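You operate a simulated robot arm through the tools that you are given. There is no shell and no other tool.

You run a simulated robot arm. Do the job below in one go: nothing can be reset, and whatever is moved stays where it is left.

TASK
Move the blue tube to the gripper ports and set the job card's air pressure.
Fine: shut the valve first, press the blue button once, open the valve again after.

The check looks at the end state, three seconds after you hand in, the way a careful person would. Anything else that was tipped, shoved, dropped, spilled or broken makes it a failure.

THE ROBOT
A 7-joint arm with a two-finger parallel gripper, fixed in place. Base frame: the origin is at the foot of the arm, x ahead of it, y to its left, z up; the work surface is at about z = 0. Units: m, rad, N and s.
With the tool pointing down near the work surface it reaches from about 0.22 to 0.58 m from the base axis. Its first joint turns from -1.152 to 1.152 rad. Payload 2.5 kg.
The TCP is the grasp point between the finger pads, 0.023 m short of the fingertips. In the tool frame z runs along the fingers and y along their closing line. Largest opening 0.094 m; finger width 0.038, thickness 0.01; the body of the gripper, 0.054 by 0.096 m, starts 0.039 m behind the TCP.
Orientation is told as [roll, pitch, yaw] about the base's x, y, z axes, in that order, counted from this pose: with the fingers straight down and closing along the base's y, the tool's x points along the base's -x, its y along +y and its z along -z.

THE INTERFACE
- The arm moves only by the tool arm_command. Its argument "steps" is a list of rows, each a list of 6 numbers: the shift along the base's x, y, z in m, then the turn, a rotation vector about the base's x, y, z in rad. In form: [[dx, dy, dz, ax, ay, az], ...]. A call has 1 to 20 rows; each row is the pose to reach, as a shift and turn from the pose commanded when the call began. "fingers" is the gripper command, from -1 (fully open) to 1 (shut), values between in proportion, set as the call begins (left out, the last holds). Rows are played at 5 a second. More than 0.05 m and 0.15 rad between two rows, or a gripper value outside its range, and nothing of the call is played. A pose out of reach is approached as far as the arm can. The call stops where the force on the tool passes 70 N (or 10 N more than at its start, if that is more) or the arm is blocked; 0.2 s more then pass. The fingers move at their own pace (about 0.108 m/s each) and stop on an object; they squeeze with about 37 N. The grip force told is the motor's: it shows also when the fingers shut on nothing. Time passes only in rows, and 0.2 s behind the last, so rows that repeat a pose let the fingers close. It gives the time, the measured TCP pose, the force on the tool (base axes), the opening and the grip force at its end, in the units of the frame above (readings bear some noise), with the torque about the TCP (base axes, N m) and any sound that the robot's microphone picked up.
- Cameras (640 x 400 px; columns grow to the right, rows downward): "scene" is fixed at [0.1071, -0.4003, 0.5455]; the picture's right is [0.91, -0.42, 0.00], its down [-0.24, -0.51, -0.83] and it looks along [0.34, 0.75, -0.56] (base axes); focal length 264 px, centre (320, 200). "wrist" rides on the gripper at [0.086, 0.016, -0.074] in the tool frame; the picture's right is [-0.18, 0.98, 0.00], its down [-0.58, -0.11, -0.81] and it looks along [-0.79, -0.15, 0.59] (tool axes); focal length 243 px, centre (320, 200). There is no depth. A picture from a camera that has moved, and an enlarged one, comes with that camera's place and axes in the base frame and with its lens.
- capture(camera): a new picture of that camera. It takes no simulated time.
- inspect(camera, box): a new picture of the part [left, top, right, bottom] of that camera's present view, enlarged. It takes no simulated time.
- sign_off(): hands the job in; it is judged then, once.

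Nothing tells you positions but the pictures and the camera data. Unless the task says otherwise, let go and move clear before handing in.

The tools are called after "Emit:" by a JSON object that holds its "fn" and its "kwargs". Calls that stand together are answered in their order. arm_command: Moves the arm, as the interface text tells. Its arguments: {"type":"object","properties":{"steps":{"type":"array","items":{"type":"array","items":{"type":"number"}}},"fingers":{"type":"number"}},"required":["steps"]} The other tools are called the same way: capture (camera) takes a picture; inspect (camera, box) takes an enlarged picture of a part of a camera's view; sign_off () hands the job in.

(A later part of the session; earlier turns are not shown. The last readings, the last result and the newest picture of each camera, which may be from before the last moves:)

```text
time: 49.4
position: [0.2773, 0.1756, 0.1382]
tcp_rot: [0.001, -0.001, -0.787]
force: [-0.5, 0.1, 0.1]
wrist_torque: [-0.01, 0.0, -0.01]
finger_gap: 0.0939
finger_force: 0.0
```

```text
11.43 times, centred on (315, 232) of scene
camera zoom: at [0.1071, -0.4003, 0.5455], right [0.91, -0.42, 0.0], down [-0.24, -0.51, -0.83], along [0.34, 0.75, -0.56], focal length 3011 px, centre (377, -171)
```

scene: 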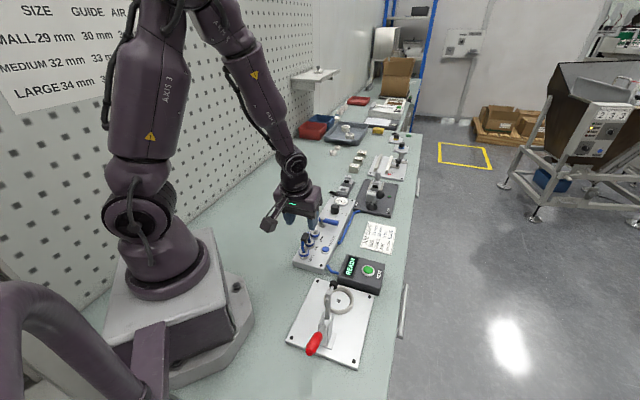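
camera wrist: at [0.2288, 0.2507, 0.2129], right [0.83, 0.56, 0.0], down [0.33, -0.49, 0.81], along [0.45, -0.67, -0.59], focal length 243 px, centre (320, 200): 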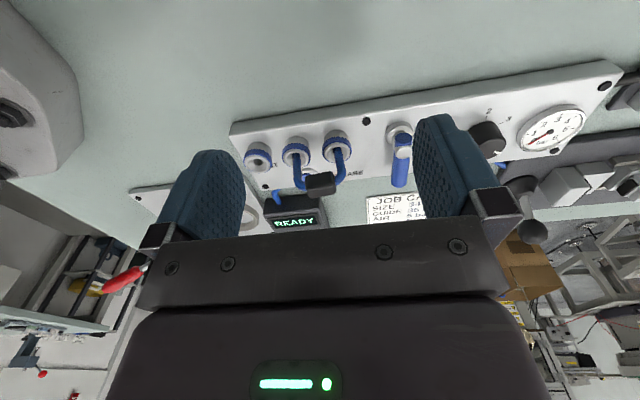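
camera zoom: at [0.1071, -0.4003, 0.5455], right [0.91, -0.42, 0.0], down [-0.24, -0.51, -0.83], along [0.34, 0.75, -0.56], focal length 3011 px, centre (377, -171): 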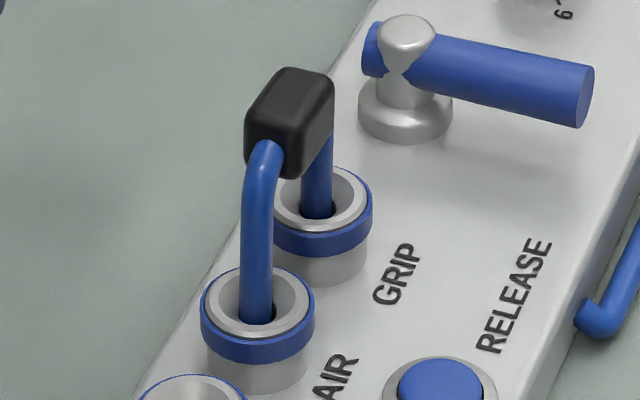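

In the side view both legs are in AIR and GRIP, with a lean of about 0.07 rad toward GRIP left over from my tool tilt. I'll re-grip matching that lean, bring the tube upright and press it home.

Emit:
{"fn": "arm_command", "kwargs": {"steps": [[0, 0, 0.025, 0, 0, 0], [0, 0, 0.05, 0, 0, 0.05], [0.0037, -0.0051, 0.05, 0, 0, 0.18], [0.0073, -0.0101, 0.05, 0, 0, 0.31], [0.011, -0.0152, 0.05, 0, 0, 0.44], [0.0147, -0.0202, 0.05, 0, 0, 0.57], [0.0183, -0.0253, 0.05, 0, 0, 0.7], [0.022, -0.0303, 0.05, 0, 0, 0.83], [0.0257, -0.0354, 0.05, 0, 0, 0.96], [0.0293, -0.0405, 0.05, 0, 0, 1.09], [0.033, -0.0455, 0.05, 0, 0, 1.22], [0.0367, -0.0506, 0.05, 0, 0, 1.35], [0.0403, -0.0556, 0.05, 0, 0, 1.47], [0.044, -0.0607, 0.05, 0, 0, 1.571], [0.044, -0.0607, 0.05, 0, 0, 1.571]], "fingers": 0}}

Emit:
{"fn": "arm_command", "kwargs": {"steps": [[0, 0, -0.03, -0.0247, 0.0247, 0], [0, 0, -0.06, -0.0495, 0.0495, 0], [0, 0, -0.09, -0.0495, 0.0495, 0], [0, 0, -0.1095, -0.0495, 0.0495, 0], [0, 0, -0.1095, -0.0495, 0.0495, 0]]}}

Emit:
{"fn": "capture", "kwargs": {"camera": "wrist"}}

Emit:
{"fn": "inspect", "kwargs": {"camera": "scene", "box": [295, 215, 335, 250]}}

```text
time: 52.6
position: [0.3217, 0.117, 0.1879]
tcp_rot: [0.001, 0.0, 0.786]
force: [0.3, -0.6, -1.0]
wrist_torque: [0.0, 0.01, 0.0]
finger_gap: 0.0471
finger_force: 0.0
```

```text
time: 53.8
position: [0.321, 0.1153, 0.0768]
tcp_rot: [0.0, 0.069, 0.785]
force: [-0.2, -0.5, 0.5]
wrist_torque: [0.03, 0.01, 0.02]
finger_gap: 0.0467
finger_force: 0.0
```

```text
taken
camera wrist: at [0.2521, 0.0711, 0.1585], right [-0.57, 0.82, -0.01], down [0.53, 0.37, 0.76], along [0.63, 0.42, -0.65], focal length 243 px, centre (320, 200)
```

wrist: 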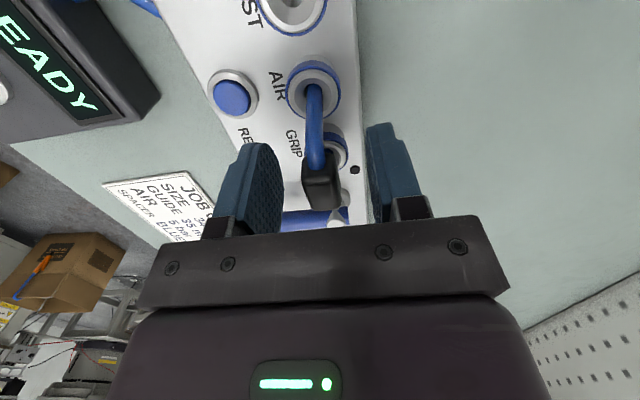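

```text
11.43 times, centred on (315, 232) of scene
camera zoom: at [0.1071, -0.4003, 0.5455], right [0.91, -0.42, 0.0], down [-0.24, -0.51, -0.83], along [0.34, 0.75, -0.56], focal length 3011 px, centre (377, -171)
```

zoom: 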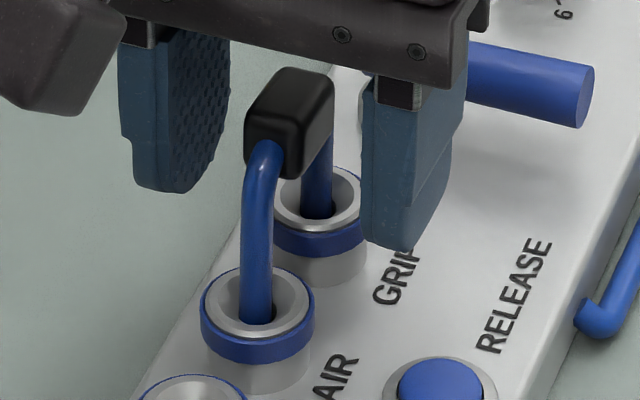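

The handle is centred, so I'll close the grip.

Emit:
{"fn": "arm_command", "kwargs": {"steps": [[0, 0, 0, 0, 0, 0], [0, 0, 0, 0, 0, 0], [0, 0, 0, 0, 0, 0]], "fingers": 1}}

Emit:
{"fn": "arm_command", "kwargs": {"steps": [[0, 0, 0.001, 0, 0, 0], [0, 0, 0.002, 0, 0, 0], [0, 0, 0.002, 0, 0, 0]]}}

```text
time: 54.6
position: [0.3217, 0.1161, 0.0763]
tcp_rot: [-0.001, 0.07, 0.785]
force: [-1.2, 3.1, -0.5]
wrist_torque: [0.13, 0.09, 0.03]
finger_gap: 0.0149
finger_force: 36.4
```

```text
time: 55.4
position: [0.3212, 0.1154, 0.0802]
tcp_rot: [0.0, 0.073, 0.786]
force: [-2.0, 1.1, -12.3]
wrist_torque: [0.13, 0.07, -0.01]
finger_gap: 0.0148
finger_force: 37.1
```

Emit:
{"fn": "arm_command", "kwargs": {"steps": [[0, 0, 0.0007, 0, 0, 0], [0, 0, 0.0014, 0, 0, 0], [0, 0, 0.0014, 0, 0, 0]]}}

Emit:
{"fn": "inspect", "kwargs": {"camera": "scene", "box": [295, 215, 335, 250]}}

```text
time: 56.2
position: [0.321, 0.1164, 0.0807]
tcp_rot: [0.001, 0.073, 0.785]
force: [-6.5, -1.2, -4.4]
wrist_torque: [-0.04, 0.31, 0.0]
finger_gap: 0.0153
finger_force: 36.8
```

```text
11.43 times, centred on (315, 232) of scene
camera zoom: at [0.1071, -0.4003, 0.5455], right [0.91, -0.42, 0.0], down [-0.24, -0.51, -0.83], along [0.34, 0.75, -0.56], focal length 3011 px, centre (377, -171)
```

zoom: 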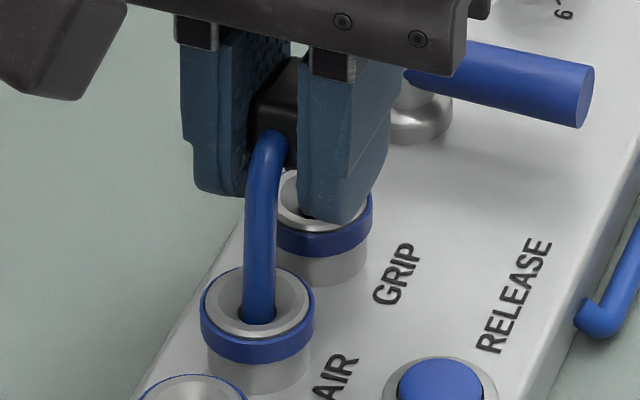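

It slides with only friction, so the tube isn't latched yet. I'll rotate the tube upright about its tips while relieving the side load.

Emit:
{"fn": "arm_command", "kwargs": {"steps": [[-0.0005, -0.0001, 0, 0, 0, 0], [-0.0012, -0.0008, 0, 0.0124, -0.0124, 0], [-0.0018, -0.0014, 0, 0.0247, -0.0247, 0], [-0.0025, -0.0021, 0, 0.0371, -0.0371, 0], [-0.0032, -0.0028, 0, 0.0495, -0.0495, 0], [-0.0032, -0.0028, 0, 0.0495, -0.0495, 0]]}}

Emit:
{"fn": "inspect", "kwargs": {"camera": "scene", "box": [295, 215, 335, 250]}}

Emit:
{"fn": "inspect", "kwargs": {"camera": "wrist", "box": [270, 40, 382, 110]}}

```text
time: 57.6
position: [0.3184, 0.1125, 0.0819]
tcp_rot: [0.0, -0.002, 0.783]
force: [0.0, 0.5, 0.3]
wrist_torque: [0.04, 0.0, -0.03]
finger_gap: 0.0148
finger_force: 36.5
```

```text
11.43 times, centred on (315, 232) of scene
camera zoom: at [0.1071, -0.4003, 0.5455], right [0.91, -0.42, 0.0], down [-0.24, -0.51, -0.83], along [0.34, 0.75, -0.56], focal length 3011 px, centre (377, -171)
```

zoom: 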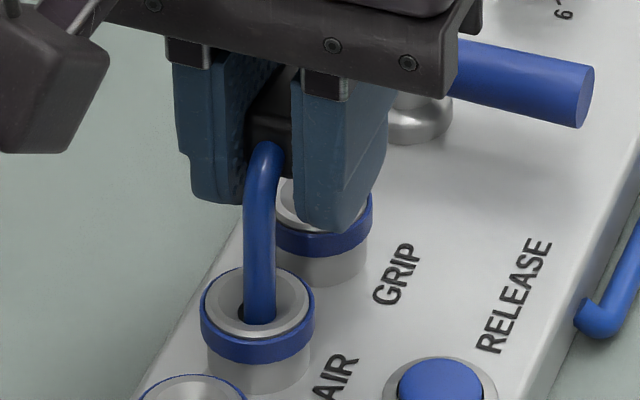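

```text
5.71 times, centred on (326, 75) of wrist
camera zoom: at [0.2462, 0.0646, 0.1563], right [-0.57, 0.82, 0.0], down [0.49, 0.33, 0.81], along [0.67, 0.46, -0.59], focal length 1386 px, centre (286, 914)
```

zoom: 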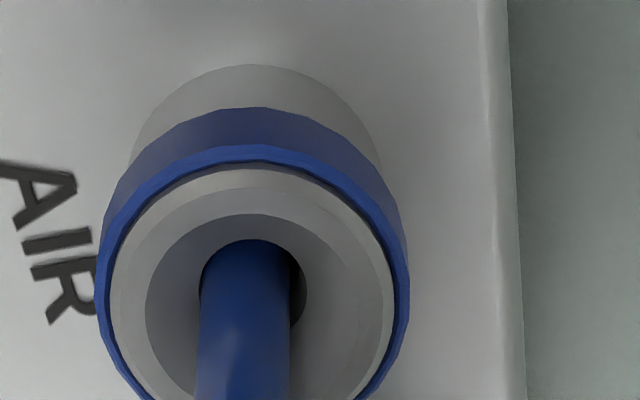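

The tube is upright with zero force and sits 0.8 mm off across the hole. I'll correct that and press down in small steps.

Emit:
{"fn": "arm_command", "kwargs": {"steps": [[-0.0006, 0.0006, 0, 0, 0, 0], [-0.0006, 0.0006, -0.001, 0, 0, 0], [-0.0006, 0.0006, -0.002, 0, 0, 0], [-0.0006, 0.0006, -0.002, 0, 0, 0]]}}

Emit:
{"fn": "arm_command", "kwargs": {"steps": [[0, 0, -0.0005, 0, 0, 0], [0, 0, -0.001, 0, 0, 0], [0, 0, -0.001, 0, 0, 0]]}}

```text
time: 58.6
position: [0.3186, 0.114, 0.0798]
tcp_rot: [-0.001, -0.001, 0.785]
force: [3.7, -2.8, 12.0]
wrist_torque: [-0.1, -0.15, 0.0]
finger_gap: 0.015
finger_force: 37.1
```

```text
time: 59.4
position: [0.3187, 0.1138, 0.0782]
tcp_rot: [-0.001, -0.002, 0.785]
force: [6.2, 2.0, 6.9]
wrist_torque: [-0.01, -0.19, 0.01]
finger_gap: 0.0148
finger_force: 36.8
```

Emit:
{"fn": "arm_command", "kwargs": {"steps": [[0.0005, 0.0001, 0, 0, 0, 0], [0.0005, 0.0001, 0, 0, 0, 0]]}}

Emit:
{"fn": "inspect", "kwargs": {"camera": "scene", "box": [295, 215, 335, 250]}}

Emit:
{"fn": "inspect", "kwargs": {"camera": "wrist", "box": [270, 40, 382, 110]}}

```text
time: 60.0
position: [0.3194, 0.1126, 0.0781]
tcp_rot: [0.0, 0.0, 0.786]
force: [1.7, 2.6, 8.0]
wrist_torque: [-0.02, 0.0, 0.08]
finger_gap: 0.015
finger_force: 36.9
```

```text
11.43 times, centred on (315, 232) of scene
camera zoom: at [0.1071, -0.4003, 0.5455], right [0.91, -0.42, 0.0], down [-0.24, -0.51, -0.83], along [0.34, 0.75, -0.56], focal length 3011 px, centre (377, -171)
```

zoom: 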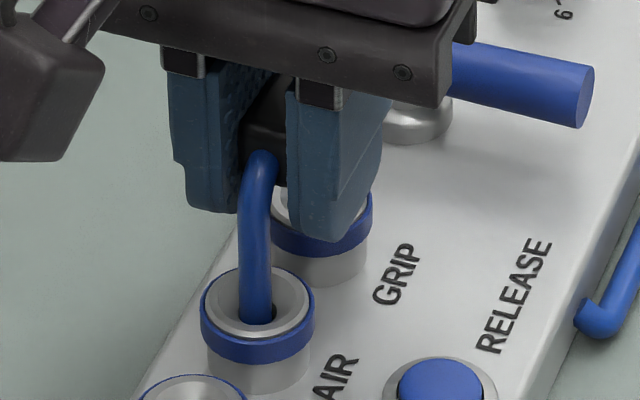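

```text
5.71 times, centred on (326, 75) of wrist
camera zoom: at [0.2453, 0.0655, 0.1536], right [-0.57, 0.82, 0.0], down [0.49, 0.33, 0.81], along [0.66, 0.46, -0.59], focal length 1386 px, centre (286, 914)
```

zoom: 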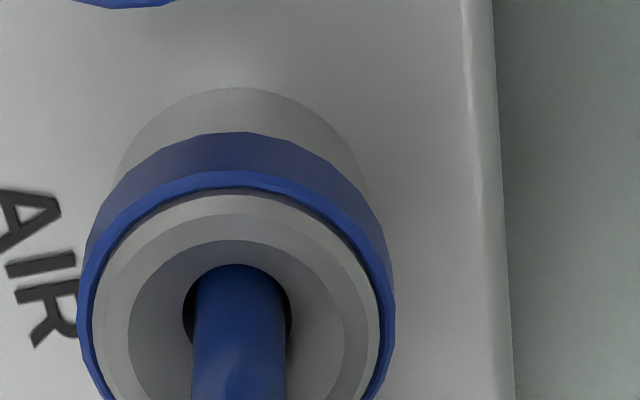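

The depth now matches the original seated look, with balanced torque and 8 N. I'll press a bit more, listening for a click or a firm bottom.

Emit:
{"fn": "arm_command", "kwargs": {"steps": [[0, 0, -0.0005, 0, 0, 0], [0, 0, -0.001, 0, 0, 0], [0, 0, -0.001, 0, 0, 0]]}}

Emit:
{"fn": "arm_command", "kwargs": {"steps": [[0, 0, -0.0005, 0, 0, 0], [0, 0, -0.001, 0, 0, 0], [0, 0, -0.001, 0, 0, 0]]}}

```text
time: 60.8
position: [0.3179, 0.1143, 0.0782]
tcp_rot: [-0.001, 0.002, 0.786]
force: [-4.7, -0.7, 25.2]
wrist_torque: [-0.36, 0.52, -0.06]
finger_gap: 0.015
finger_force: 36.8
```

```text
time: 61.6
position: [0.3194, 0.114, 0.0756]
tcp_rot: [0.001, -0.002, 0.786]
force: [-3.9, 1.1, 24.0]
wrist_torque: [-0.26, 0.47, -0.09]
finger_gap: 0.0152
finger_force: 37.4
```

The load is still AIR-first with a plateau at about 24 N, so the handle is pivoting in the pads rather than seating further. I'll back off the extra push, open the fingers and measure how the tube stands.

Emit:
{"fn": "arm_command", "kwargs": {"steps": [[0, 0, 0.0007, 0, 0, 0], [0, 0, 0.0014, 0, 0, 0], [0, 0, 0.0014, 0, 0, 0]]}}

Emit:
{"fn": "arm_command", "kwargs": {"steps": [[0, 0, 0, 0, 0, 0], [0, 0, 0, 0, 0, 0], [0, 0, 0, 0, 0, 0]], "fingers": 0.2}}

Emit:
{"fn": "inspect", "kwargs": {"camera": "scene", "box": [295, 215, 335, 250]}}

Emit:
{"fn": "inspect", "kwargs": {"camera": "wrist", "box": [270, 60, 382, 220]}}

```text
time: 62.4
position: [0.319, 0.1136, 0.0776]
tcp_rot: [0.0, -0.001, 0.784]
force: [4.7, 2.9, -10.5]
wrist_torque: [0.22, -0.18, -0.05]
finger_gap: 0.0148
finger_force: 36.9
```

```text
time: 63.2
position: [0.3181, 0.1132, 0.0782]
tcp_rot: [0.001, 0.001, 0.786]
force: [0.6, 0.1, -0.2]
wrist_torque: [-0.03, 0.04, 0.0]
finger_gap: 0.0374
finger_force: 0.0
```

```text
11.43 times, centred on (315, 232) of scene
camera zoom: at [0.1071, -0.4003, 0.5455], right [0.91, -0.42, 0.0], down [-0.24, -0.51, -0.83], along [0.34, 0.75, -0.56], focal length 3011 px, centre (377, -171)
```

zoom: 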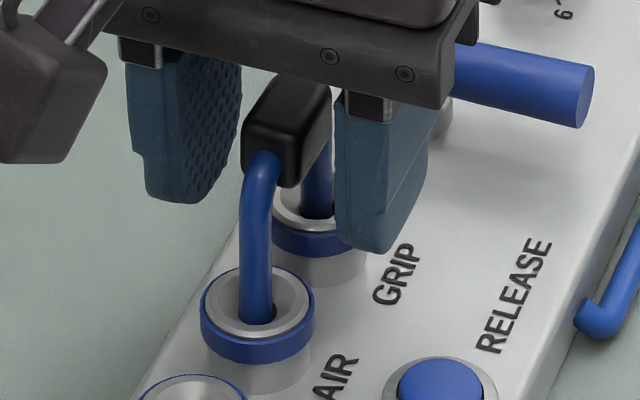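

```text
2.50 times, centred on (326, 140) of wrist
camera zoom: at [0.2458, 0.0653, 0.1531], right [-0.56, 0.83, 0.0], down [0.49, 0.33, 0.81], along [0.67, 0.46, -0.59], focal length 606 px, centre (305, 350)
```

zoom: 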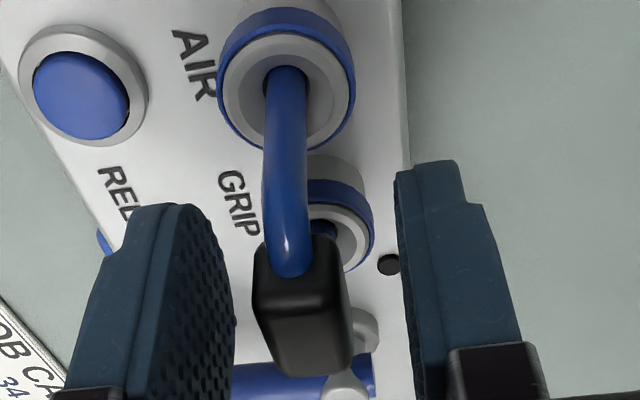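

The tube now stands almost upright at seated depth, with the handle at (0.3198, 0.1158) and a lean of about 0.03. I'll re-grip at that lean, straighten it to vertical, and check the hold with a tiny pull.

Emit:
{"fn": "arm_command", "kwargs": {"steps": [[0.0012, 0.0012, 0.0005, -0.0212, 0.0212, 0], [0.0012, 0.0012, 0.0005, -0.0212, 0.0212, 0]]}}

Emit:
{"fn": "arm_command", "kwargs": {"steps": [[0, 0, 0, 0, 0, 0], [0, 0, 0, 0, 0, 0], [0, 0, 0, 0, 0, 0]], "fingers": 1}}

Emit:
{"fn": "arm_command", "kwargs": {"steps": [[-0.0006, -0.0006, 0, 0.0106, -0.0106, 0], [-0.0012, -0.0012, 0, 0.0212, -0.0212, 0], [-0.0012, -0.0012, 0, 0.0212, -0.0212, 0]]}}

```text
time: 63.8
position: [0.3205, 0.1151, 0.0784]
tcp_rot: [-0.001, 0.03, 0.786]
force: [0.4, 0.3, -1.2]
wrist_torque: [0.01, 0.0, 0.0]
finger_gap: 0.0376
finger_force: 0.1
```

```text
time: 64.6
position: [0.3209, 0.1146, 0.0789]
tcp_rot: [0.002, 0.029, 0.785]
force: [-0.5, 0.1, 0.0]
wrist_torque: [0.04, 0.01, 0.03]
finger_gap: 0.0149
finger_force: 37.0
```

```text
time: 65.4
position: [0.3197, 0.1132, 0.0781]
tcp_rot: [0.0, 0.0, 0.785]
force: [1.5, 0.8, -0.8]
wrist_torque: [0.07, -0.03, 0.01]
finger_gap: 0.0151
finger_force: 37.0
```

Emit:
{"fn": "arm_command", "kwargs": {"steps": [[0, 0, 0.0007, 0, 0, 0], [0, 0, 0.0014, 0, 0, 0], [0, 0, 0.0014, 0, 0, 0]]}}

Emit:
{"fn": "arm_command", "kwargs": {"steps": [[0, 0, -0.0007, 0, 0, 0], [0, 0, -0.0014, 0, 0, 0], [0, 0, -0.0014, 0, 0, 0]]}}

```text
time: 66.2
position: [0.3187, 0.1131, 0.0798]
tcp_rot: [0.0, 0.0, 0.786]
force: [5.7, 1.4, -11.3]
wrist_torque: [0.13, -0.19, 0.0]
finger_gap: 0.015
finger_force: 37.0
```

```text
time: 67.0
position: [0.3186, 0.1145, 0.0768]
tcp_rot: [0.001, -0.001, 0.786]
force: [-1.3, -0.8, 13.0]
wrist_torque: [-0.06, 0.07, -0.04]
finger_gap: 0.0147
finger_force: 37.5
```

Pull and push both meet about 12 N, balanced on both legs, so the collets grip the tube evenly. I'll do one last small press to the bottom, watching for imbalance.

Emit:
{"fn": "arm_command", "kwargs": {"steps": [[0, 0, -0.0004, 0, 0, 0], [0, 0, -0.0008, 0, 0, 0], [0, 0, -0.0008, 0, 0, 0]]}}

```text
time: 67.8
position: [0.3179, 0.1144, 0.0787]
tcp_rot: [0.0, -0.002, 0.785]
force: [2.4, -1.4, 19.0]
wrist_torque: [-0.31, 0.2, 0.0]
finger_gap: 0.0149
finger_force: 37.2
```

The AIR leg has just bottomed and the tube is fully in, so I'll relax the force, release, rise, and take a look.

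Emit:
{"fn": "arm_command", "kwargs": {"steps": [[0, 0, 0.0004, 0, 0, 0], [0, 0, 0.0008, 0, 0, 0], [0, 0, 0.0008, 0, 0, 0]]}}

Emit:
{"fn": "arm_command", "kwargs": {"steps": [[0, 0, 0, 0, 0, 0], [0, 0, 0, 0, 0, 0], [0, 0, 0, 0, 0, 0]], "fingers": 0}}

Emit:
{"fn": "arm_command", "kwargs": {"steps": [[0, 0, 0.03, 0, 0, 0], [0, 0, 0.06, 0, 0, 0], [0, 0, 0.1, 0, 0, 0], [0, 0, 0.11, 0, 0, 0], [0, 0, 0.11, 0, 0, 0]]}}

Emit:
{"fn": "capture", "kwargs": {"camera": "wrist"}}

Emit:
{"fn": "inspect", "kwargs": {"camera": "scene", "box": [295, 215, 335, 250]}}

Emit:
{"fn": "inspect", "kwargs": {"camera": "wrist", "box": [280, 30, 376, 130]}}

```text
time: 68.6
position: [0.3183, 0.1142, 0.0787]
tcp_rot: [0.001, 0.002, 0.785]
force: [5.6, -0.3, 2.3]
wrist_torque: [0.04, -0.22, 0.01]
finger_gap: 0.0146
finger_force: 37.2
```

```text
time: 69.4
position: [0.3186, 0.1141, 0.0774]
tcp_rot: [-0.002, 0.001, 0.786]
force: [0.0, -0.5, -0.2]
wrist_torque: [0.02, 0.06, -0.01]
finger_gap: 0.0469
finger_force: 0.0
```

```text
time: 70.6
position: [0.3178, 0.1145, 0.1883]
tcp_rot: [0.001, -0.002, 0.786]
force: [-0.2, -0.1, 0.5]
wrist_torque: [-0.01, 0.0, -0.01]
finger_gap: 0.0472
finger_force: 0.1
```

```text
taken
camera wrist: at [0.2448, 0.0649, 0.2638], right [-0.56, 0.83, 0.0], down [0.49, 0.33, 0.81], along [0.67, 0.46, -0.59], focal length 243 px, centre (320, 200)
```

wrist: 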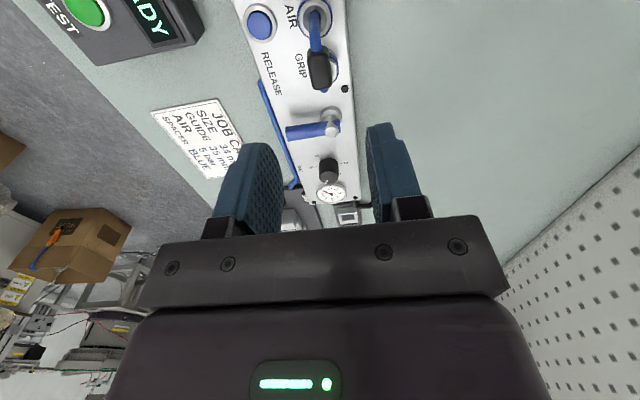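

```text
11.43 times, centred on (315, 232) of scene
camera zoom: at [0.1071, -0.4003, 0.5455], right [0.91, -0.42, 0.0], down [-0.24, -0.51, -0.83], along [0.34, 0.75, -0.56], focal length 3011 px, centre (377, -171)
```

zoom: 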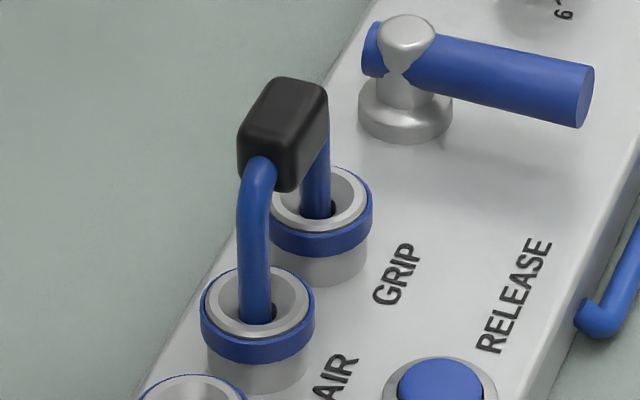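

```text
4.00 times, centred on (328, 80) of wrist
camera zoom: at [0.2448, 0.0649, 0.2638], right [-0.56, 0.83, 0.0], down [0.49, 0.33, 0.81], along [0.67, 0.46, -0.59], focal length 970 px, centre (288, 680)
```

zoom: 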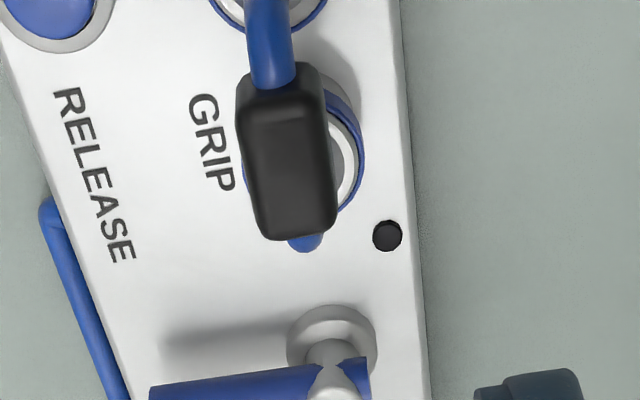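

The tube stands upright in AIR and GRIP, its pose matching the original seating one port over. Now I'll move above the regulator knob to turn it from 4 to 5 (−60°) while the valve lever is out of the way.

Emit:
{"fn": "arm_command", "kwargs": {"steps": [[0.031, 0.0248, 0, 0, 0, 0], [0.062, 0.0495, 0, 0, 0, 0], [0.0932, 0.0743, -0.01, 0, 0, 0], [0.1242, 0.099, -0.03, 0, 0, 0], [0.1242, 0.099, -0.045, 0, 0, 0], [0.1242, 0.099, -0.045, 0, 0, 0]], "fingers": 0.1}}

Emit:
{"fn": "capture", "kwargs": {"camera": "wrist"}}

Emit:
{"fn": "inspect", "kwargs": {"camera": "wrist", "box": [270, 20, 370, 120]}}

Emit:
{"fn": "inspect", "kwargs": {"camera": "scene", "box": [310, 175, 366, 230]}}

```text
time: 72.0
position: [0.4425, 0.2126, 0.1441]
tcp_rot: [-0.002, 0.001, 0.785]
force: [-0.3, -0.3, -0.7]
wrist_torque: [-0.02, 0.01, 0.0]
finger_gap: 0.0423
finger_force: 0.0
```

```text
taken
camera wrist: at [0.3698, 0.1639, 0.2186], right [-0.56, 0.83, 0.0], down [0.49, 0.33, 0.81], along [0.67, 0.46, -0.59], focal length 243 px, centre (320, 200)
```

wrist: 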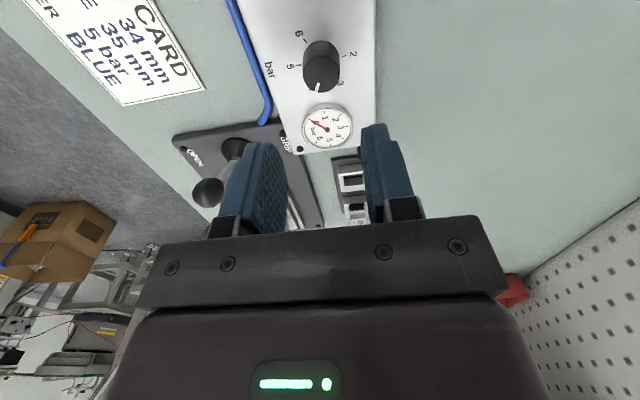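

```text
4.00 times, centred on (320, 70) of wrist
camera zoom: at [0.3698, 0.1639, 0.2186], right [-0.56, 0.83, 0.0], down [0.49, 0.33, 0.81], along [0.67, 0.46, -0.59], focal length 970 px, centre (320, 720)
```

zoom: 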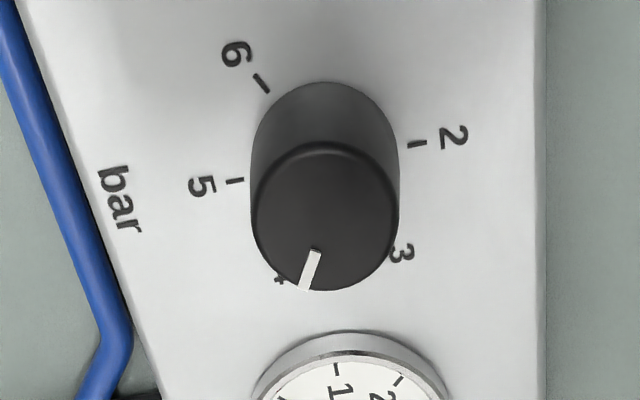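

```text
7.27 times, centred on (338, 202) of scene
camera zoom: at [0.1071, -0.4003, 0.5455], right [0.91, -0.42, 0.0], down [-0.24, -0.51, -0.83], along [0.34, 0.75, -0.56], focal length 1916 px, centre (189, 182)
```

zoom: 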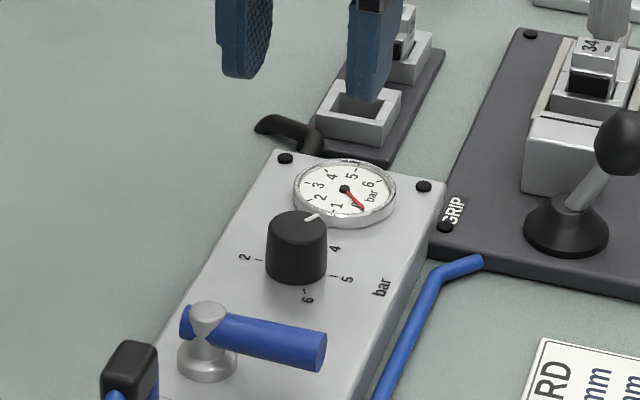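

The knob centre is confirmed at about (0.441, 0.2136), so I'll descend with the fingers on both sides of it.

Emit:
{"fn": "arm_command", "kwargs": {"steps": [[-0.0004, 0, -0.03, 0, 0, 0], [-0.0004, 0, -0.06, 0, 0, 0], [-0.0004, 0, -0.08, 0, 0, 0], [-0.0004, 0, -0.0914, 0, 0, 0], [-0.0004, 0, -0.0914, 0, 0, 0]]}}

Emit:
{"fn": "capture", "kwargs": {"camera": "wrist"}}

Emit:
{"fn": "inspect", "kwargs": {"camera": "scene", "box": [310, 165, 374, 225]}}

```text
time: 73.2
position: [0.4421, 0.2141, 0.0517]
tcp_rot: [0.001, -0.001, 0.785]
force: [0.0, -0.1, 0.0]
wrist_torque: [-0.03, -0.01, 0.0]
finger_gap: 0.0424
finger_force: 0.0
```

```text
taken
camera wrist: at [0.3695, 0.1643, 0.1271], right [-0.57, 0.82, 0.0], down [0.49, 0.33, 0.81], along [0.67, 0.46, -0.59], focal length 243 px, centre (320, 200)
```

wrist: 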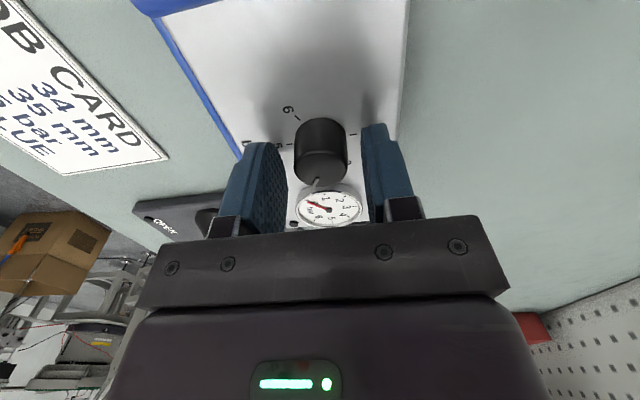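

```text
6.67 times, centred on (342, 195) of scene
camera zoom: at [0.1071, -0.4003, 0.5455], right [0.91, -0.42, 0.0], down [-0.24, -0.51, -0.83], along [0.34, 0.75, -0.56], focal length 1756 px, centre (173, 233)
```

zoom: 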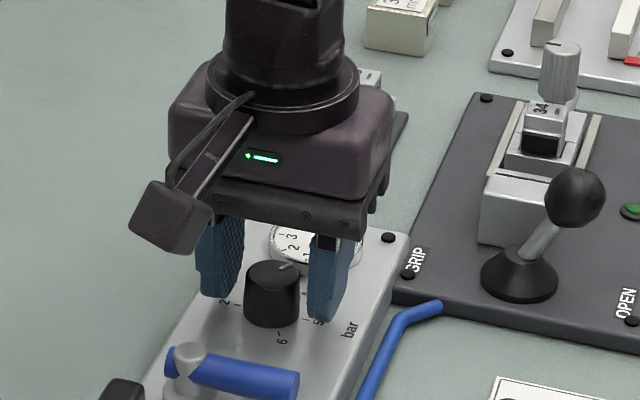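

The knob is between the pads, so I'll close on it.

Emit:
{"fn": "arm_command", "kwargs": {"steps": [[0, 0, 0, 0, 0, 0], [0, 0, 0, 0, 0, 0], [0, 0, 0, 0, 0, 0]], "fingers": 1}}

```text
time: 74.0
position: [0.441, 0.2142, 0.0526]
tcp_rot: [0.002, 0.001, 0.786]
force: [-1.2, 5.0, -2.7]
wrist_torque: [-0.09, 0.02, -0.02]
finger_gap: 0.0274
finger_force: 44.8
```

The knob is gripped (27 mm), and I'll turn it 60° clockwise about its axis.

Emit:
{"fn": "arm_command", "kwargs": {"steps": [[-0.0002, 0.0002, 0, 0, 0, -0.131], [-0.0002, 0.0002, 0, 0, 0, -0.262], [-0.0002, 0.0002, 0, 0, 0, -0.393], [-0.0002, 0.0002, 0, 0, 0, -0.524], [-0.0002, 0.0002, 0, 0, 0, -0.655], [-0.0002, 0.0002, 0, 0, 0, -0.786], [-0.0002, 0.0002, 0, 0, 0, -0.917], [-0.0002, 0.0002, 0, 0, 0, -1.047], [-0.0002, 0.0002, 0, 0, 0, -1.047]]}}

Emit:
{"fn": "capture", "kwargs": {"camera": "wrist"}}

Emit:
{"fn": "inspect", "kwargs": {"camera": "scene", "box": [310, 165, 374, 225]}}

```text
time: 76.0
position: [0.4432, 0.2117, 0.0519]
tcp_rot: [-0.002, -0.002, -0.264]
force: [-1.4, -9.7, 7.8]
wrist_torque: [0.04, -0.05, 0.03]
finger_gap: 0.0275
finger_force: 44.9
```

```text
taken
camera wrist: at [0.3628, 0.2515, 0.127], right [0.43, 0.9, 0.0], down [0.53, -0.26, 0.81], along [0.73, -0.35, -0.59], focal length 243 px, centre (320, 200)
```

wrist: 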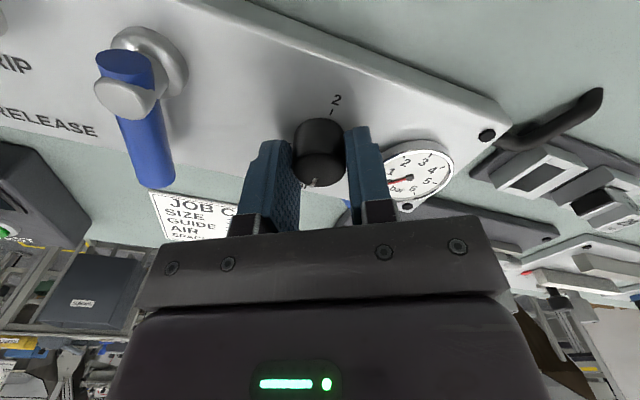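

```text
6.67 times, centred on (342, 195) of scene
camera zoom: at [0.107, -0.4004, 0.5455], right [0.91, -0.42, 0.0], down [-0.24, -0.51, -0.83], along [0.34, 0.75, -0.56], focal length 1756 px, centre (173, 233)
```

zoom: 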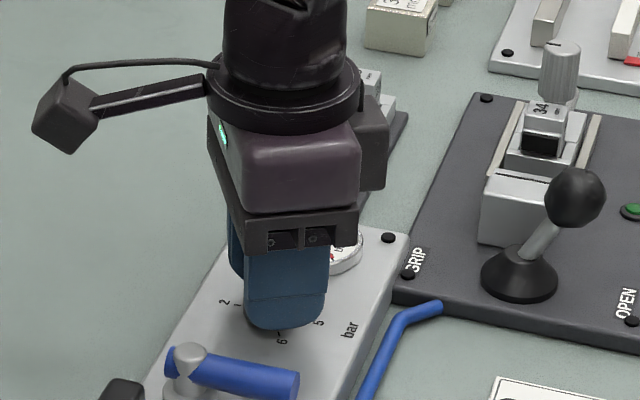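

The turn is done, so I'll open slightly, lift and check the pointer.

Emit:
{"fn": "arm_command", "kwargs": {"steps": [[0, -0.0006, 0, 0, 0, 0], [0, -0.0006, 0, 0, 0, 0]]}}

Emit:
{"fn": "arm_command", "kwargs": {"steps": [[0, 0, 0, 0, 0, 0], [0, 0, 0, 0, 0, 0], [0, 0, 0.03, 0, 0, 0], [0, 0, 0.06, 0, 0, 0], [0, 0, 0.1, 0, 0, 0], [0, 0, 0.1, 0, 0, 0]], "fingers": 0.2}}

Emit:
{"fn": "capture", "kwargs": {"camera": "wrist"}}

Emit:
{"fn": "inspect", "kwargs": {"camera": "wrist", "box": [270, 10, 390, 120]}}

Emit:
{"fn": "inspect", "kwargs": {"camera": "scene", "box": [315, 180, 371, 225]}}

```text
time: 76.6
position: [0.4418, 0.2121, 0.0524]
tcp_rot: [0.001, -0.002, -0.262]
force: [5.0, -11.1, 4.3]
wrist_torque: [-0.17, 0.41, 0.01]
finger_gap: 0.0272
finger_force: 45.3
```

```text
time: 78.0
position: [0.4419, 0.2108, 0.1527]
tcp_rot: [0.0, 0.001, -0.261]
force: [0.0, 0.3, 0.3]
wrist_torque: [-0.01, -0.02, 0.01]
finger_gap: 0.0376
finger_force: 0.0
```

```text
taken
camera wrist: at [0.3623, 0.2515, 0.228], right [0.43, 0.9, 0.0], down [0.53, -0.26, 0.81], along [0.73, -0.35, -0.59], focal length 243 px, centre (320, 200)
```

wrist: 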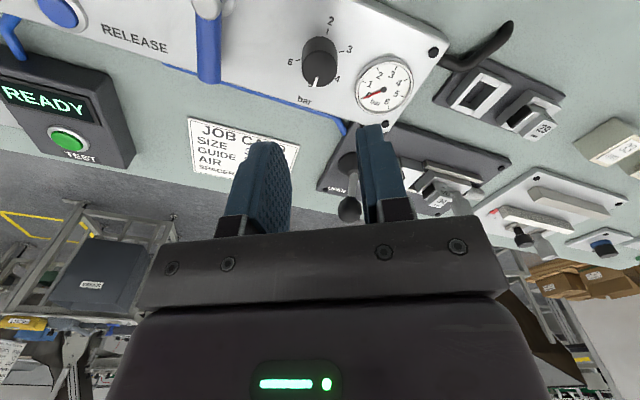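

```text
3.64 times, centred on (330, 65) of wrist
camera zoom: at [0.3623, 0.2515, 0.228], right [0.43, 0.9, 0.0], down [0.53, -0.26, 0.81], along [0.73, -0.35, -0.59], focal length 882 px, centre (284, 691)
```

zoom: 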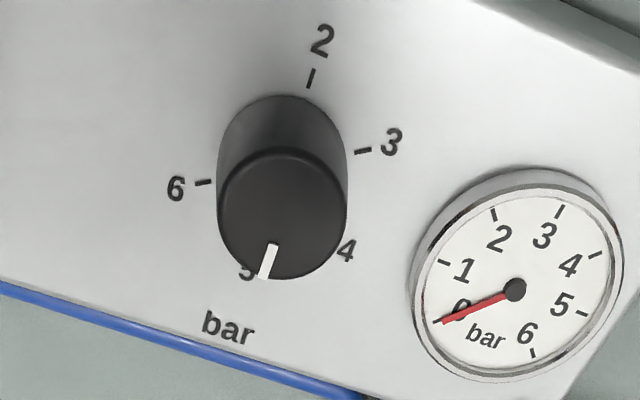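

```text
8.89 times, centred on (343, 202) of scene
camera zoom: at [0.1071, -0.4003, 0.5455], right [0.91, -0.42, 0.0], down [-0.24, -0.51, -0.83], along [0.34, 0.75, -0.56], focal length 2342 px, centre (116, 178)
```

zoom: 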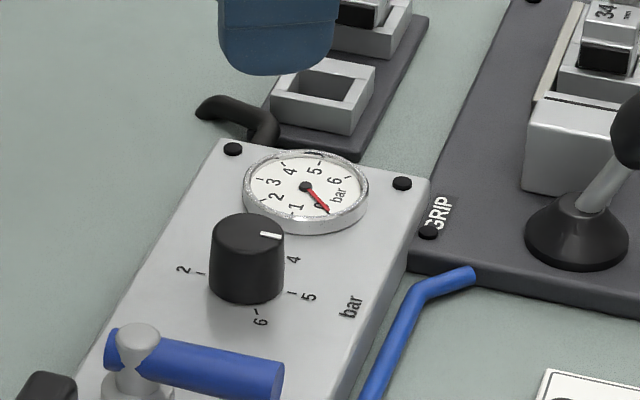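

The pointer now sits on 5 (−44°, from 17° at "4"). Next I'll go back over the valve lever with −45° yaw to open the valve.

Emit:
{"fn": "arm_command", "kwargs": {"steps": [[-0.0101, -0.017, 0, 0, 0, -0.131], [-0.0202, -0.034, 0, 0, 0, -0.262], [-0.0303, -0.0509, 0, 0, 0, -0.393], [-0.0404, -0.0679, 0, 0, 0, -0.523], [-0.0404, -0.0679, 0, 0, 0, -0.523]], "fingers": 0}}

Emit:
{"fn": "capture", "kwargs": {"camera": "wrist"}}

Emit:
{"fn": "inspect", "kwargs": {"camera": "wrist", "box": [260, 0, 380, 110]}}

```text
time: 79.2
position: [0.4015, 0.144, 0.1511]
tcp_rot: [-0.001, 0.0, -0.788]
force: [-0.5, -0.2, -0.3]
wrist_torque: [-0.02, -0.02, -0.02]
finger_gap: 0.0468
finger_force: 0.1
```

```text
taken
camera wrist: at [0.3512, 0.218, 0.2263], right [0.83, 0.56, 0.0], down [0.33, -0.49, 0.81], along [0.45, -0.67, -0.59], focal length 243 px, centre (320, 200)
```

wrist: 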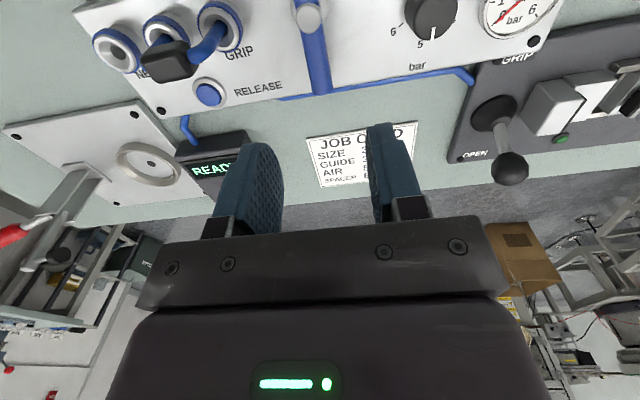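

```text
3.64 times, centred on (320, 55) of wrist
camera zoom: at [0.3512, 0.218, 0.2263], right [0.83, 0.56, 0.0], down [0.33, -0.49, 0.81], along [0.45, -0.67, -0.59], focal length 882 px, centre (320, 727)
```

zoom: 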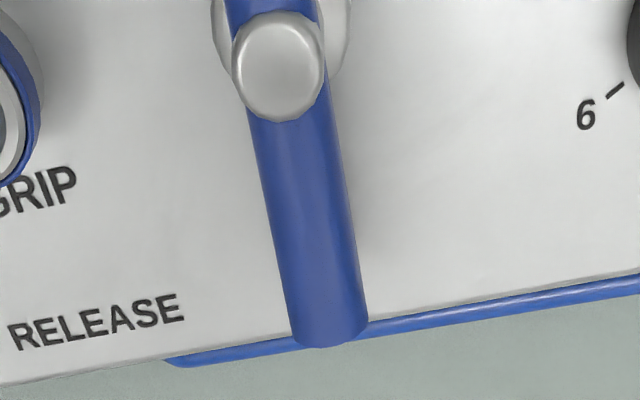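

The lever is at −45.7° as expected, so I'll descend, cage it and turn it back.

Emit:
{"fn": "arm_command", "kwargs": {"steps": [[0, 0, -0.03, 0, 0, 0], [0, 0, -0.06, 0, 0, 0], [0, 0, -0.09, 0, 0, 0], [0, 0, -0.103, 0, 0, 0], [0, 0, -0.103, 0, 0, 0]]}}

Emit:
{"fn": "arm_command", "kwargs": {"steps": [[0, 0, 0, 0, 0, 0], [0, 0, 0, 0, 0, 0], [0, 0, 0, 0, 0, 0]], "fingers": 0.6}}

Emit:
{"fn": "capture", "kwargs": {"camera": "wrist"}}

```text
time: 80.4
position: [0.4014, 0.1442, 0.0491]
tcp_rot: [0.0, 0.0, -0.784]
force: [0.4, -0.3, -0.5]
wrist_torque: [0.0, 0.02, 0.0]
finger_gap: 0.0469
finger_force: 0.1
```

```text
time: 81.2
position: [0.4013, 0.1434, 0.0488]
tcp_rot: [0.001, -0.001, -0.783]
force: [-0.1, -0.1, 0.0]
wrist_torque: [0.01, -0.01, 0.01]
finger_gap: 0.0187
finger_force: 0.0
```

```text
taken
camera wrist: at [0.351, 0.2181, 0.1238], right [0.82, 0.57, 0.0], down [0.33, -0.49, 0.81], along [0.46, -0.66, -0.59], focal length 243 px, centre (320, 200)
```

wrist: 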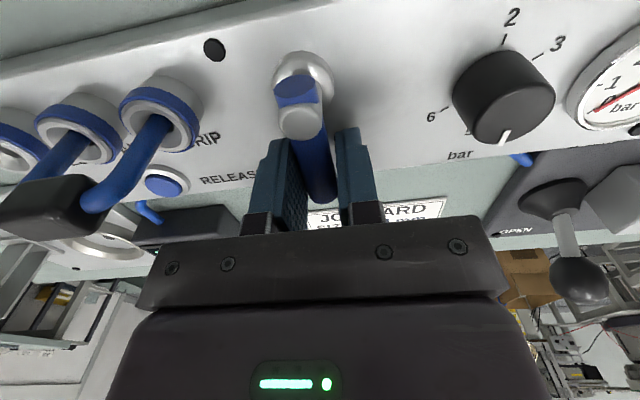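

The lever is caged, and I'll turn it counter-clockwise 90° about the hub to reopen.

Emit:
{"fn": "arm_command", "kwargs": {"steps": [[0.00293, 0.00334, 0, 0, 0, 0.131], [0.0054, 0.00704, 0, 0, 0, 0.262], [0.00736, 0.01102, 0, 0, 0, 0.393], [0.00879, 0.01523, 0, 0, 0, 0.524], [0.00965, 0.01959, 0, 0, 0, 0.655], [0.00994, 0.02402, 0, 0, 0, 0.786], [0.00965, 0.02845, 0, 0, 0, 0.917], [0.00878, 0.03281, 0, 0, 0, 1.048], [0.00734, 0.03702, 0, 0, 0, 1.179], [0.00538, 0.041, 0, 0, 0, 1.31], [0.0029, 0.04469, 0, 0, 0, 1.441], [0, 0.048, 0, 0, 0, 1.572], [0, 0.048, 0, 0, 0, 1.572]]}}

Emit:
{"fn": "capture", "kwargs": {"camera": "wrist"}}

Emit:
{"fn": "inspect", "kwargs": {"camera": "scene", "box": [290, 170, 370, 250]}}

```text
time: 84.0
position: [0.4018, 0.1927, 0.0492]
tcp_rot: [0.001, 0.0, 0.788]
force: [0.6, 0.2, -0.1]
wrist_torque: [-0.03, 0.01, 0.02]
finger_gap: 0.019
finger_force: 0.3
```

```text
taken
camera wrist: at [0.3289, 0.1437, 0.1242], right [-0.57, 0.82, 0.0], down [0.49, 0.34, 0.81], along [0.66, 0.46, -0.59], focal length 243 px, centre (320, 200)
```

wrist: 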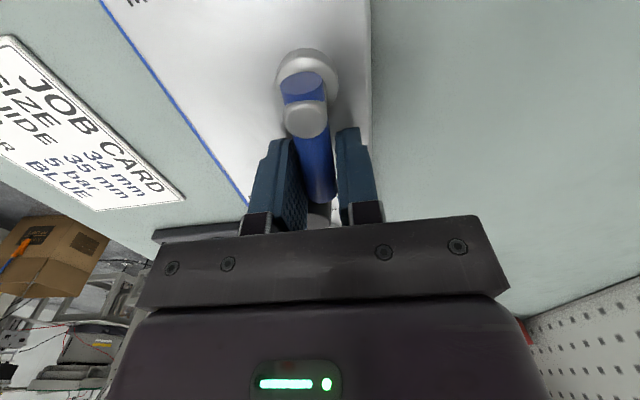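

```text
5.00 times, centred on (330, 210) of scene
camera zoom: at [0.1071, -0.4003, 0.5455], right [0.91, -0.42, 0.0], down [-0.24, -0.51, -0.83], along [0.34, 0.75, -0.56], focal length 1317 px, centre (270, 150)
```

zoom: 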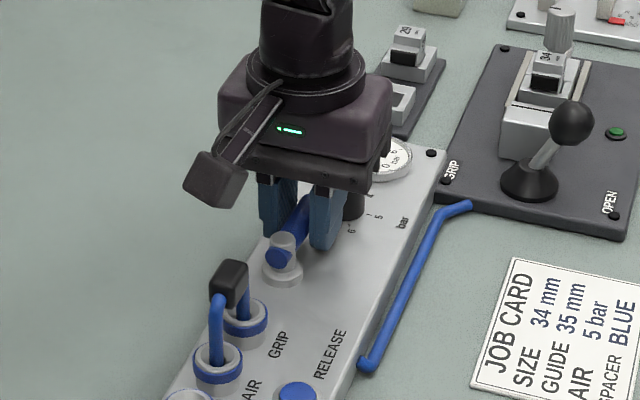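

The lever is back near the open position, so I'll nudge to the end stop to be sure it's fully open.

Emit:
{"fn": "arm_command", "kwargs": {"steps": [[-0.0006, 0.0006, 0, 0, 0, 0.025], [-0.00123, 0.00116, 0, 0, 0, 0.05], [-0.0018, 0.0017, 0, 0, 0, 0.073], [-0.00239, 0.00216, 0, 0, 0, 0.095], [-0.00239, 0.00216, 0, 0, 0, 0.095]]}}

```text
time: 85.2
position: [0.3996, 0.1948, 0.0483]
tcp_rot: [-0.002, 0.0, 0.88]
force: [3.9, -5.8, 0.7]
wrist_torque: [0.0, -0.09, -0.06]
finger_gap: 0.0209
finger_force: 2.8
```

The lever is at its stop (about 7 N), so the valve is open. I'll relax, open the fingers and lift away.

Emit:
{"fn": "arm_command", "kwargs": {"steps": [[0.0012, -0.001, 0, 0, 0, -0.05], [0.0012, -0.001, 0, 0, 0, -0.05]]}}

Emit:
{"fn": "arm_command", "kwargs": {"steps": [[0, 0, 0, 0, 0, 0], [0, 0, 0, 0, 0, 0], [0, 0, 0.03, 0, 0, 0], [0, 0, 0.06, 0, 0, 0], [0, 0, 0.1, 0, 0, 0], [0, 0, 0.14, 0, 0, 0], [0, 0, 0.14, 0, 0, 0]], "fingers": 0.1}}

Emit:
{"fn": "capture", "kwargs": {"camera": "wrist"}}

Emit:
{"fn": "inspect", "kwargs": {"camera": "wrist", "box": [270, 60, 390, 180]}}

Emit:
{"fn": "inspect", "kwargs": {"camera": "scene", "box": [290, 180, 370, 260]}}

```text
time: 85.8
position: [0.4009, 0.1944, 0.0485]
tcp_rot: [0.0, 0.0, 0.831]
force: [0.5, -2.2, 0.0]
wrist_torque: [-0.02, 0.03, 0.01]
finger_gap: 0.0197
finger_force: 0.5
```

```text
time: 87.4
position: [0.3999, 0.1929, 0.189]
tcp_rot: [0.0, -0.001, 0.832]
force: [0.1, -1.1, 1.0]
wrist_torque: [0.02, 0.0, -0.01]
finger_gap: 0.0421
finger_force: 0.1
```

```text
taken
camera wrist: at [0.33, 0.1415, 0.2644], right [-0.6, 0.8, 0.0], down [0.47, 0.36, 0.81], along [0.64, 0.49, -0.59], focal length 243 px, centre (320, 200)
```

wrist: 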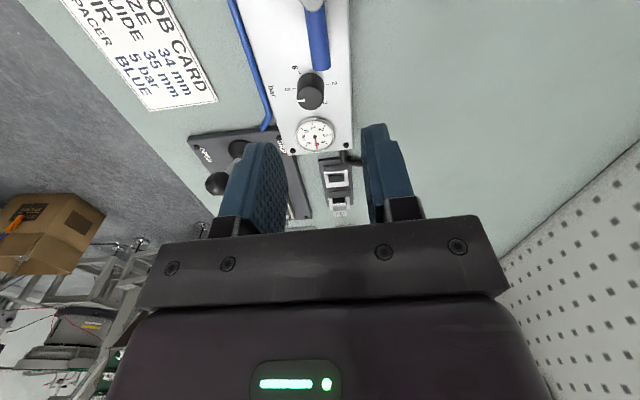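

```text
3.33 times, centred on (330, 120) of wrist
camera zoom: at [0.33, 0.1415, 0.2644], right [-0.6, 0.8, 0.0], down [0.47, 0.36, 0.81], along [0.64, 0.49, -0.59], focal length 809 px, centre (287, 467)
```

zoom: 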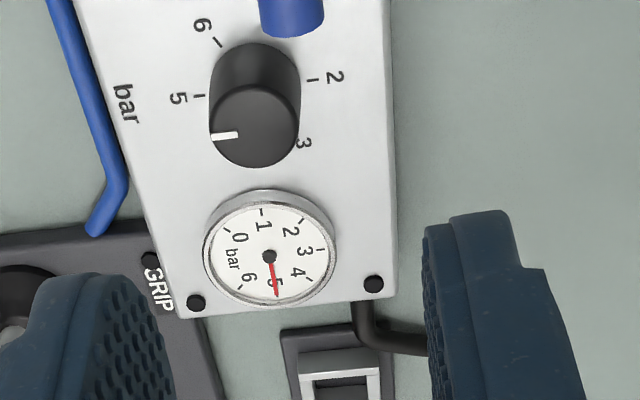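

```text
5.00 times, centred on (330, 220) of scene
camera zoom: at [0.1071, -0.4003, 0.5455], right [0.91, -0.42, 0.0], down [-0.24, -0.51, -0.83], along [0.34, 0.75, -0.56], focal length 1317 px, centre (270, 100)
```

zoom: 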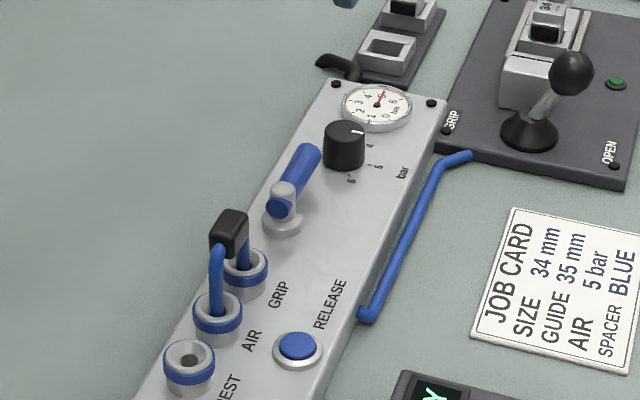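

The gauge now reads about 5 bar and the tube held when the valve opened. I'll zoom in for final checks.

Emit:
{"fn": "inspect", "kwargs": {"camera": "wrist", "box": [290, 105, 346, 160]}}

Emit:
{"fn": "inspect", "kwargs": {"camera": "scene", "box": [295, 215, 335, 250]}}

Emit:
{"fn": "inspect", "kwargs": {"camera": "scene", "box": [320, 175, 376, 210]}}

Emit:
{"fn": "capture", "kwargs": {"camera": "scene"}}

```text
7.27 times, centred on (318, 132) of wrist
camera zoom: at [0.33, 0.1415, 0.2644], right [-0.6, 0.8, 0.0], down [0.47, 0.36, 0.81], along [0.64, 0.49, -0.59], focal length 1764 px, centre (334, 691)
```

zoom: 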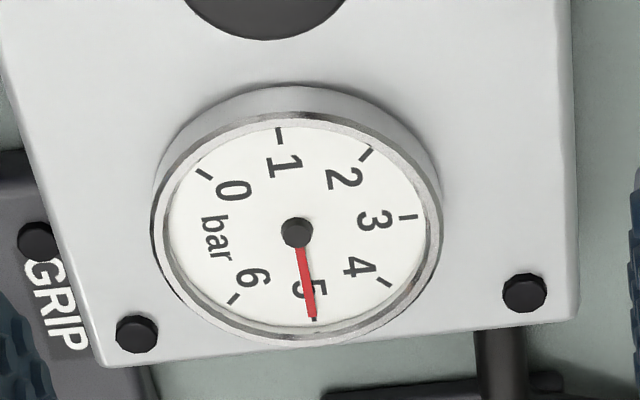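

```text
11.43 times, centred on (315, 232) of scene
camera zoom: at [0.1071, -0.4003, 0.5455], right [0.91, -0.42, 0.0], down [-0.24, -0.51, -0.83], along [0.34, 0.75, -0.56], focal length 3011 px, centre (377, -171)
```

zoom: 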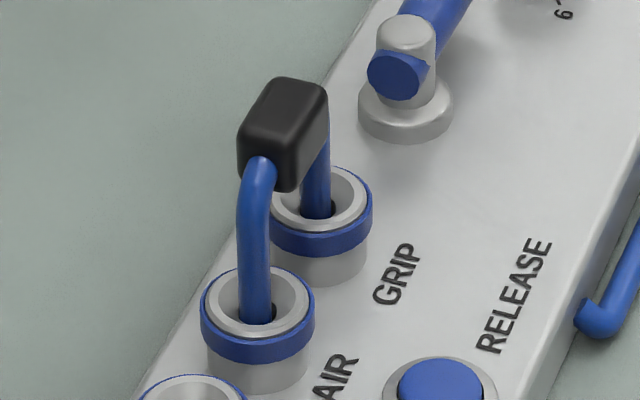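

```text
11.43 times, centred on (348, 192) of scene
camera zoom: at [0.1071, -0.4003, 0.5455], right [0.91, -0.42, 0.0], down [-0.24, -0.51, -0.83], along [0.34, 0.75, -0.56], focal length 3011 px, centre (0, 286)
```

zoom: 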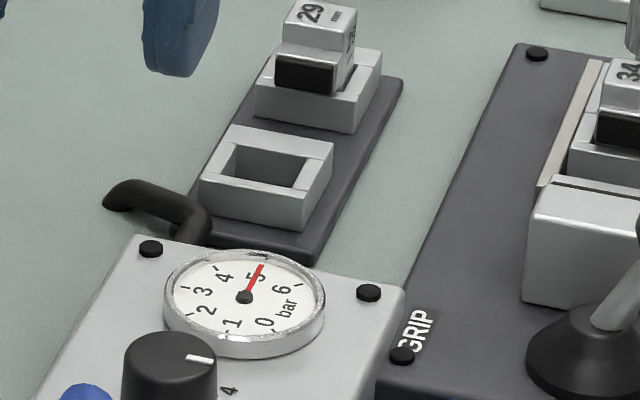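

```text
taken
```

scene: 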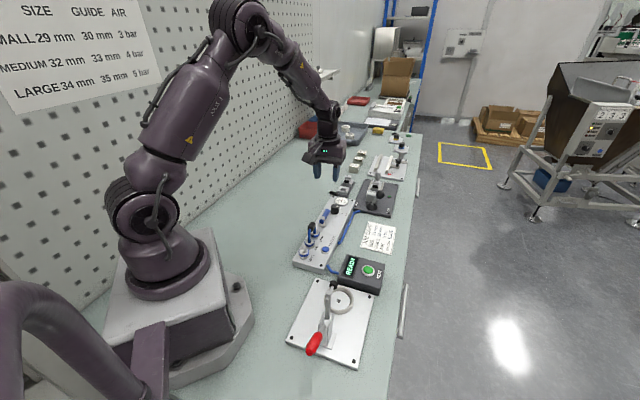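

The gauge reads 5 and the tube hasn't moved. As a last check I'll go to the side viewpoint, clear of everything, to confirm the tube's seating.

Emit:
{"fn": "arm_command", "kwargs": {"steps": [[-0.0095, -0.001, 0, 0, 0, -0.13], [-0.019, -0.002, 0, 0, 0, -0.26], [-0.0285, -0.003, 0, 0, 0, -0.39], [-0.038, -0.004, 0, 0, 0, -0.52], [-0.0475, -0.006, 0, 0, 0, -0.65], [-0.057, -0.007, 0, 0, 0, -0.78], [-0.0665, -0.008, 0, 0, 0, -0.91], [-0.076, -0.009, 0, 0, 0, -1.04], [-0.0855, -0.01, 0, 0, 0, -1.17], [-0.095, -0.011, 0, 0, 0, -1.3], [-0.1045, -0.012, 0, 0, 0, -1.43], [-0.114, -0.013, 0, 0, 0, -1.52], [-0.123, -0.0145, -0.02, 0, 0, -1.617], [-0.123, -0.0145, -0.05, 0, 0, -1.617], [-0.123, -0.0145, -0.05, 0, 0, -1.617]], "fingers": -1}}

Emit:
{"fn": "capture", "kwargs": {"camera": "wrist"}}

Emit:
{"fn": "inspect", "kwargs": {"camera": "wrist", "box": [280, 120, 376, 210]}}

```text
time: 90.6
position: [0.2771, 0.1801, 0.1385]
tcp_rot: [0.0, 0.001, -0.784]
force: [-0.3, -0.5, -0.1]
wrist_torque: [0.0, 0.04, 0.05]
finger_gap: 0.0942
finger_force: 0.1
```

```text
taken
camera wrist: at [0.2272, 0.2533, 0.2137], right [0.82, 0.57, 0.0], down [0.33, -0.49, 0.81], along [0.46, -0.67, -0.59], focal length 243 px, centre (320, 200)
```

wrist: 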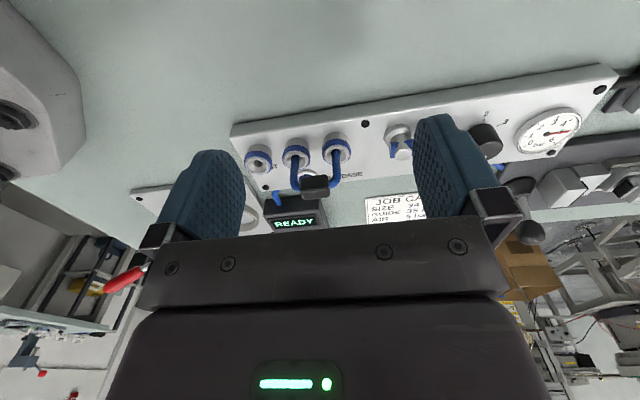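

```text
4.44 times, centred on (328, 165) of wrist
camera zoom: at [0.2272, 0.2533, 0.2137], right [0.82, 0.57, 0.0], down [0.33, -0.49, 0.81], along [0.46, -0.67, -0.59], focal length 1078 px, centre (284, 356)
```

zoom: 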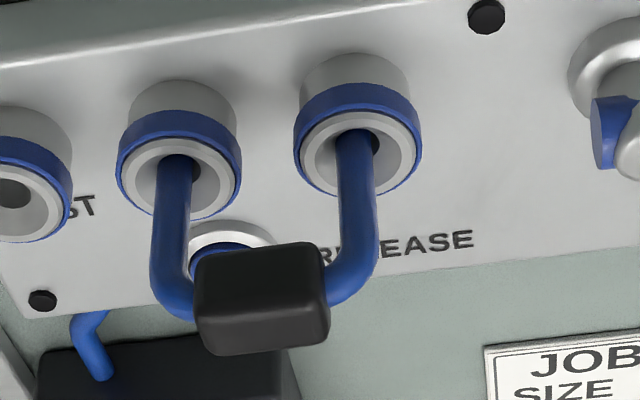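

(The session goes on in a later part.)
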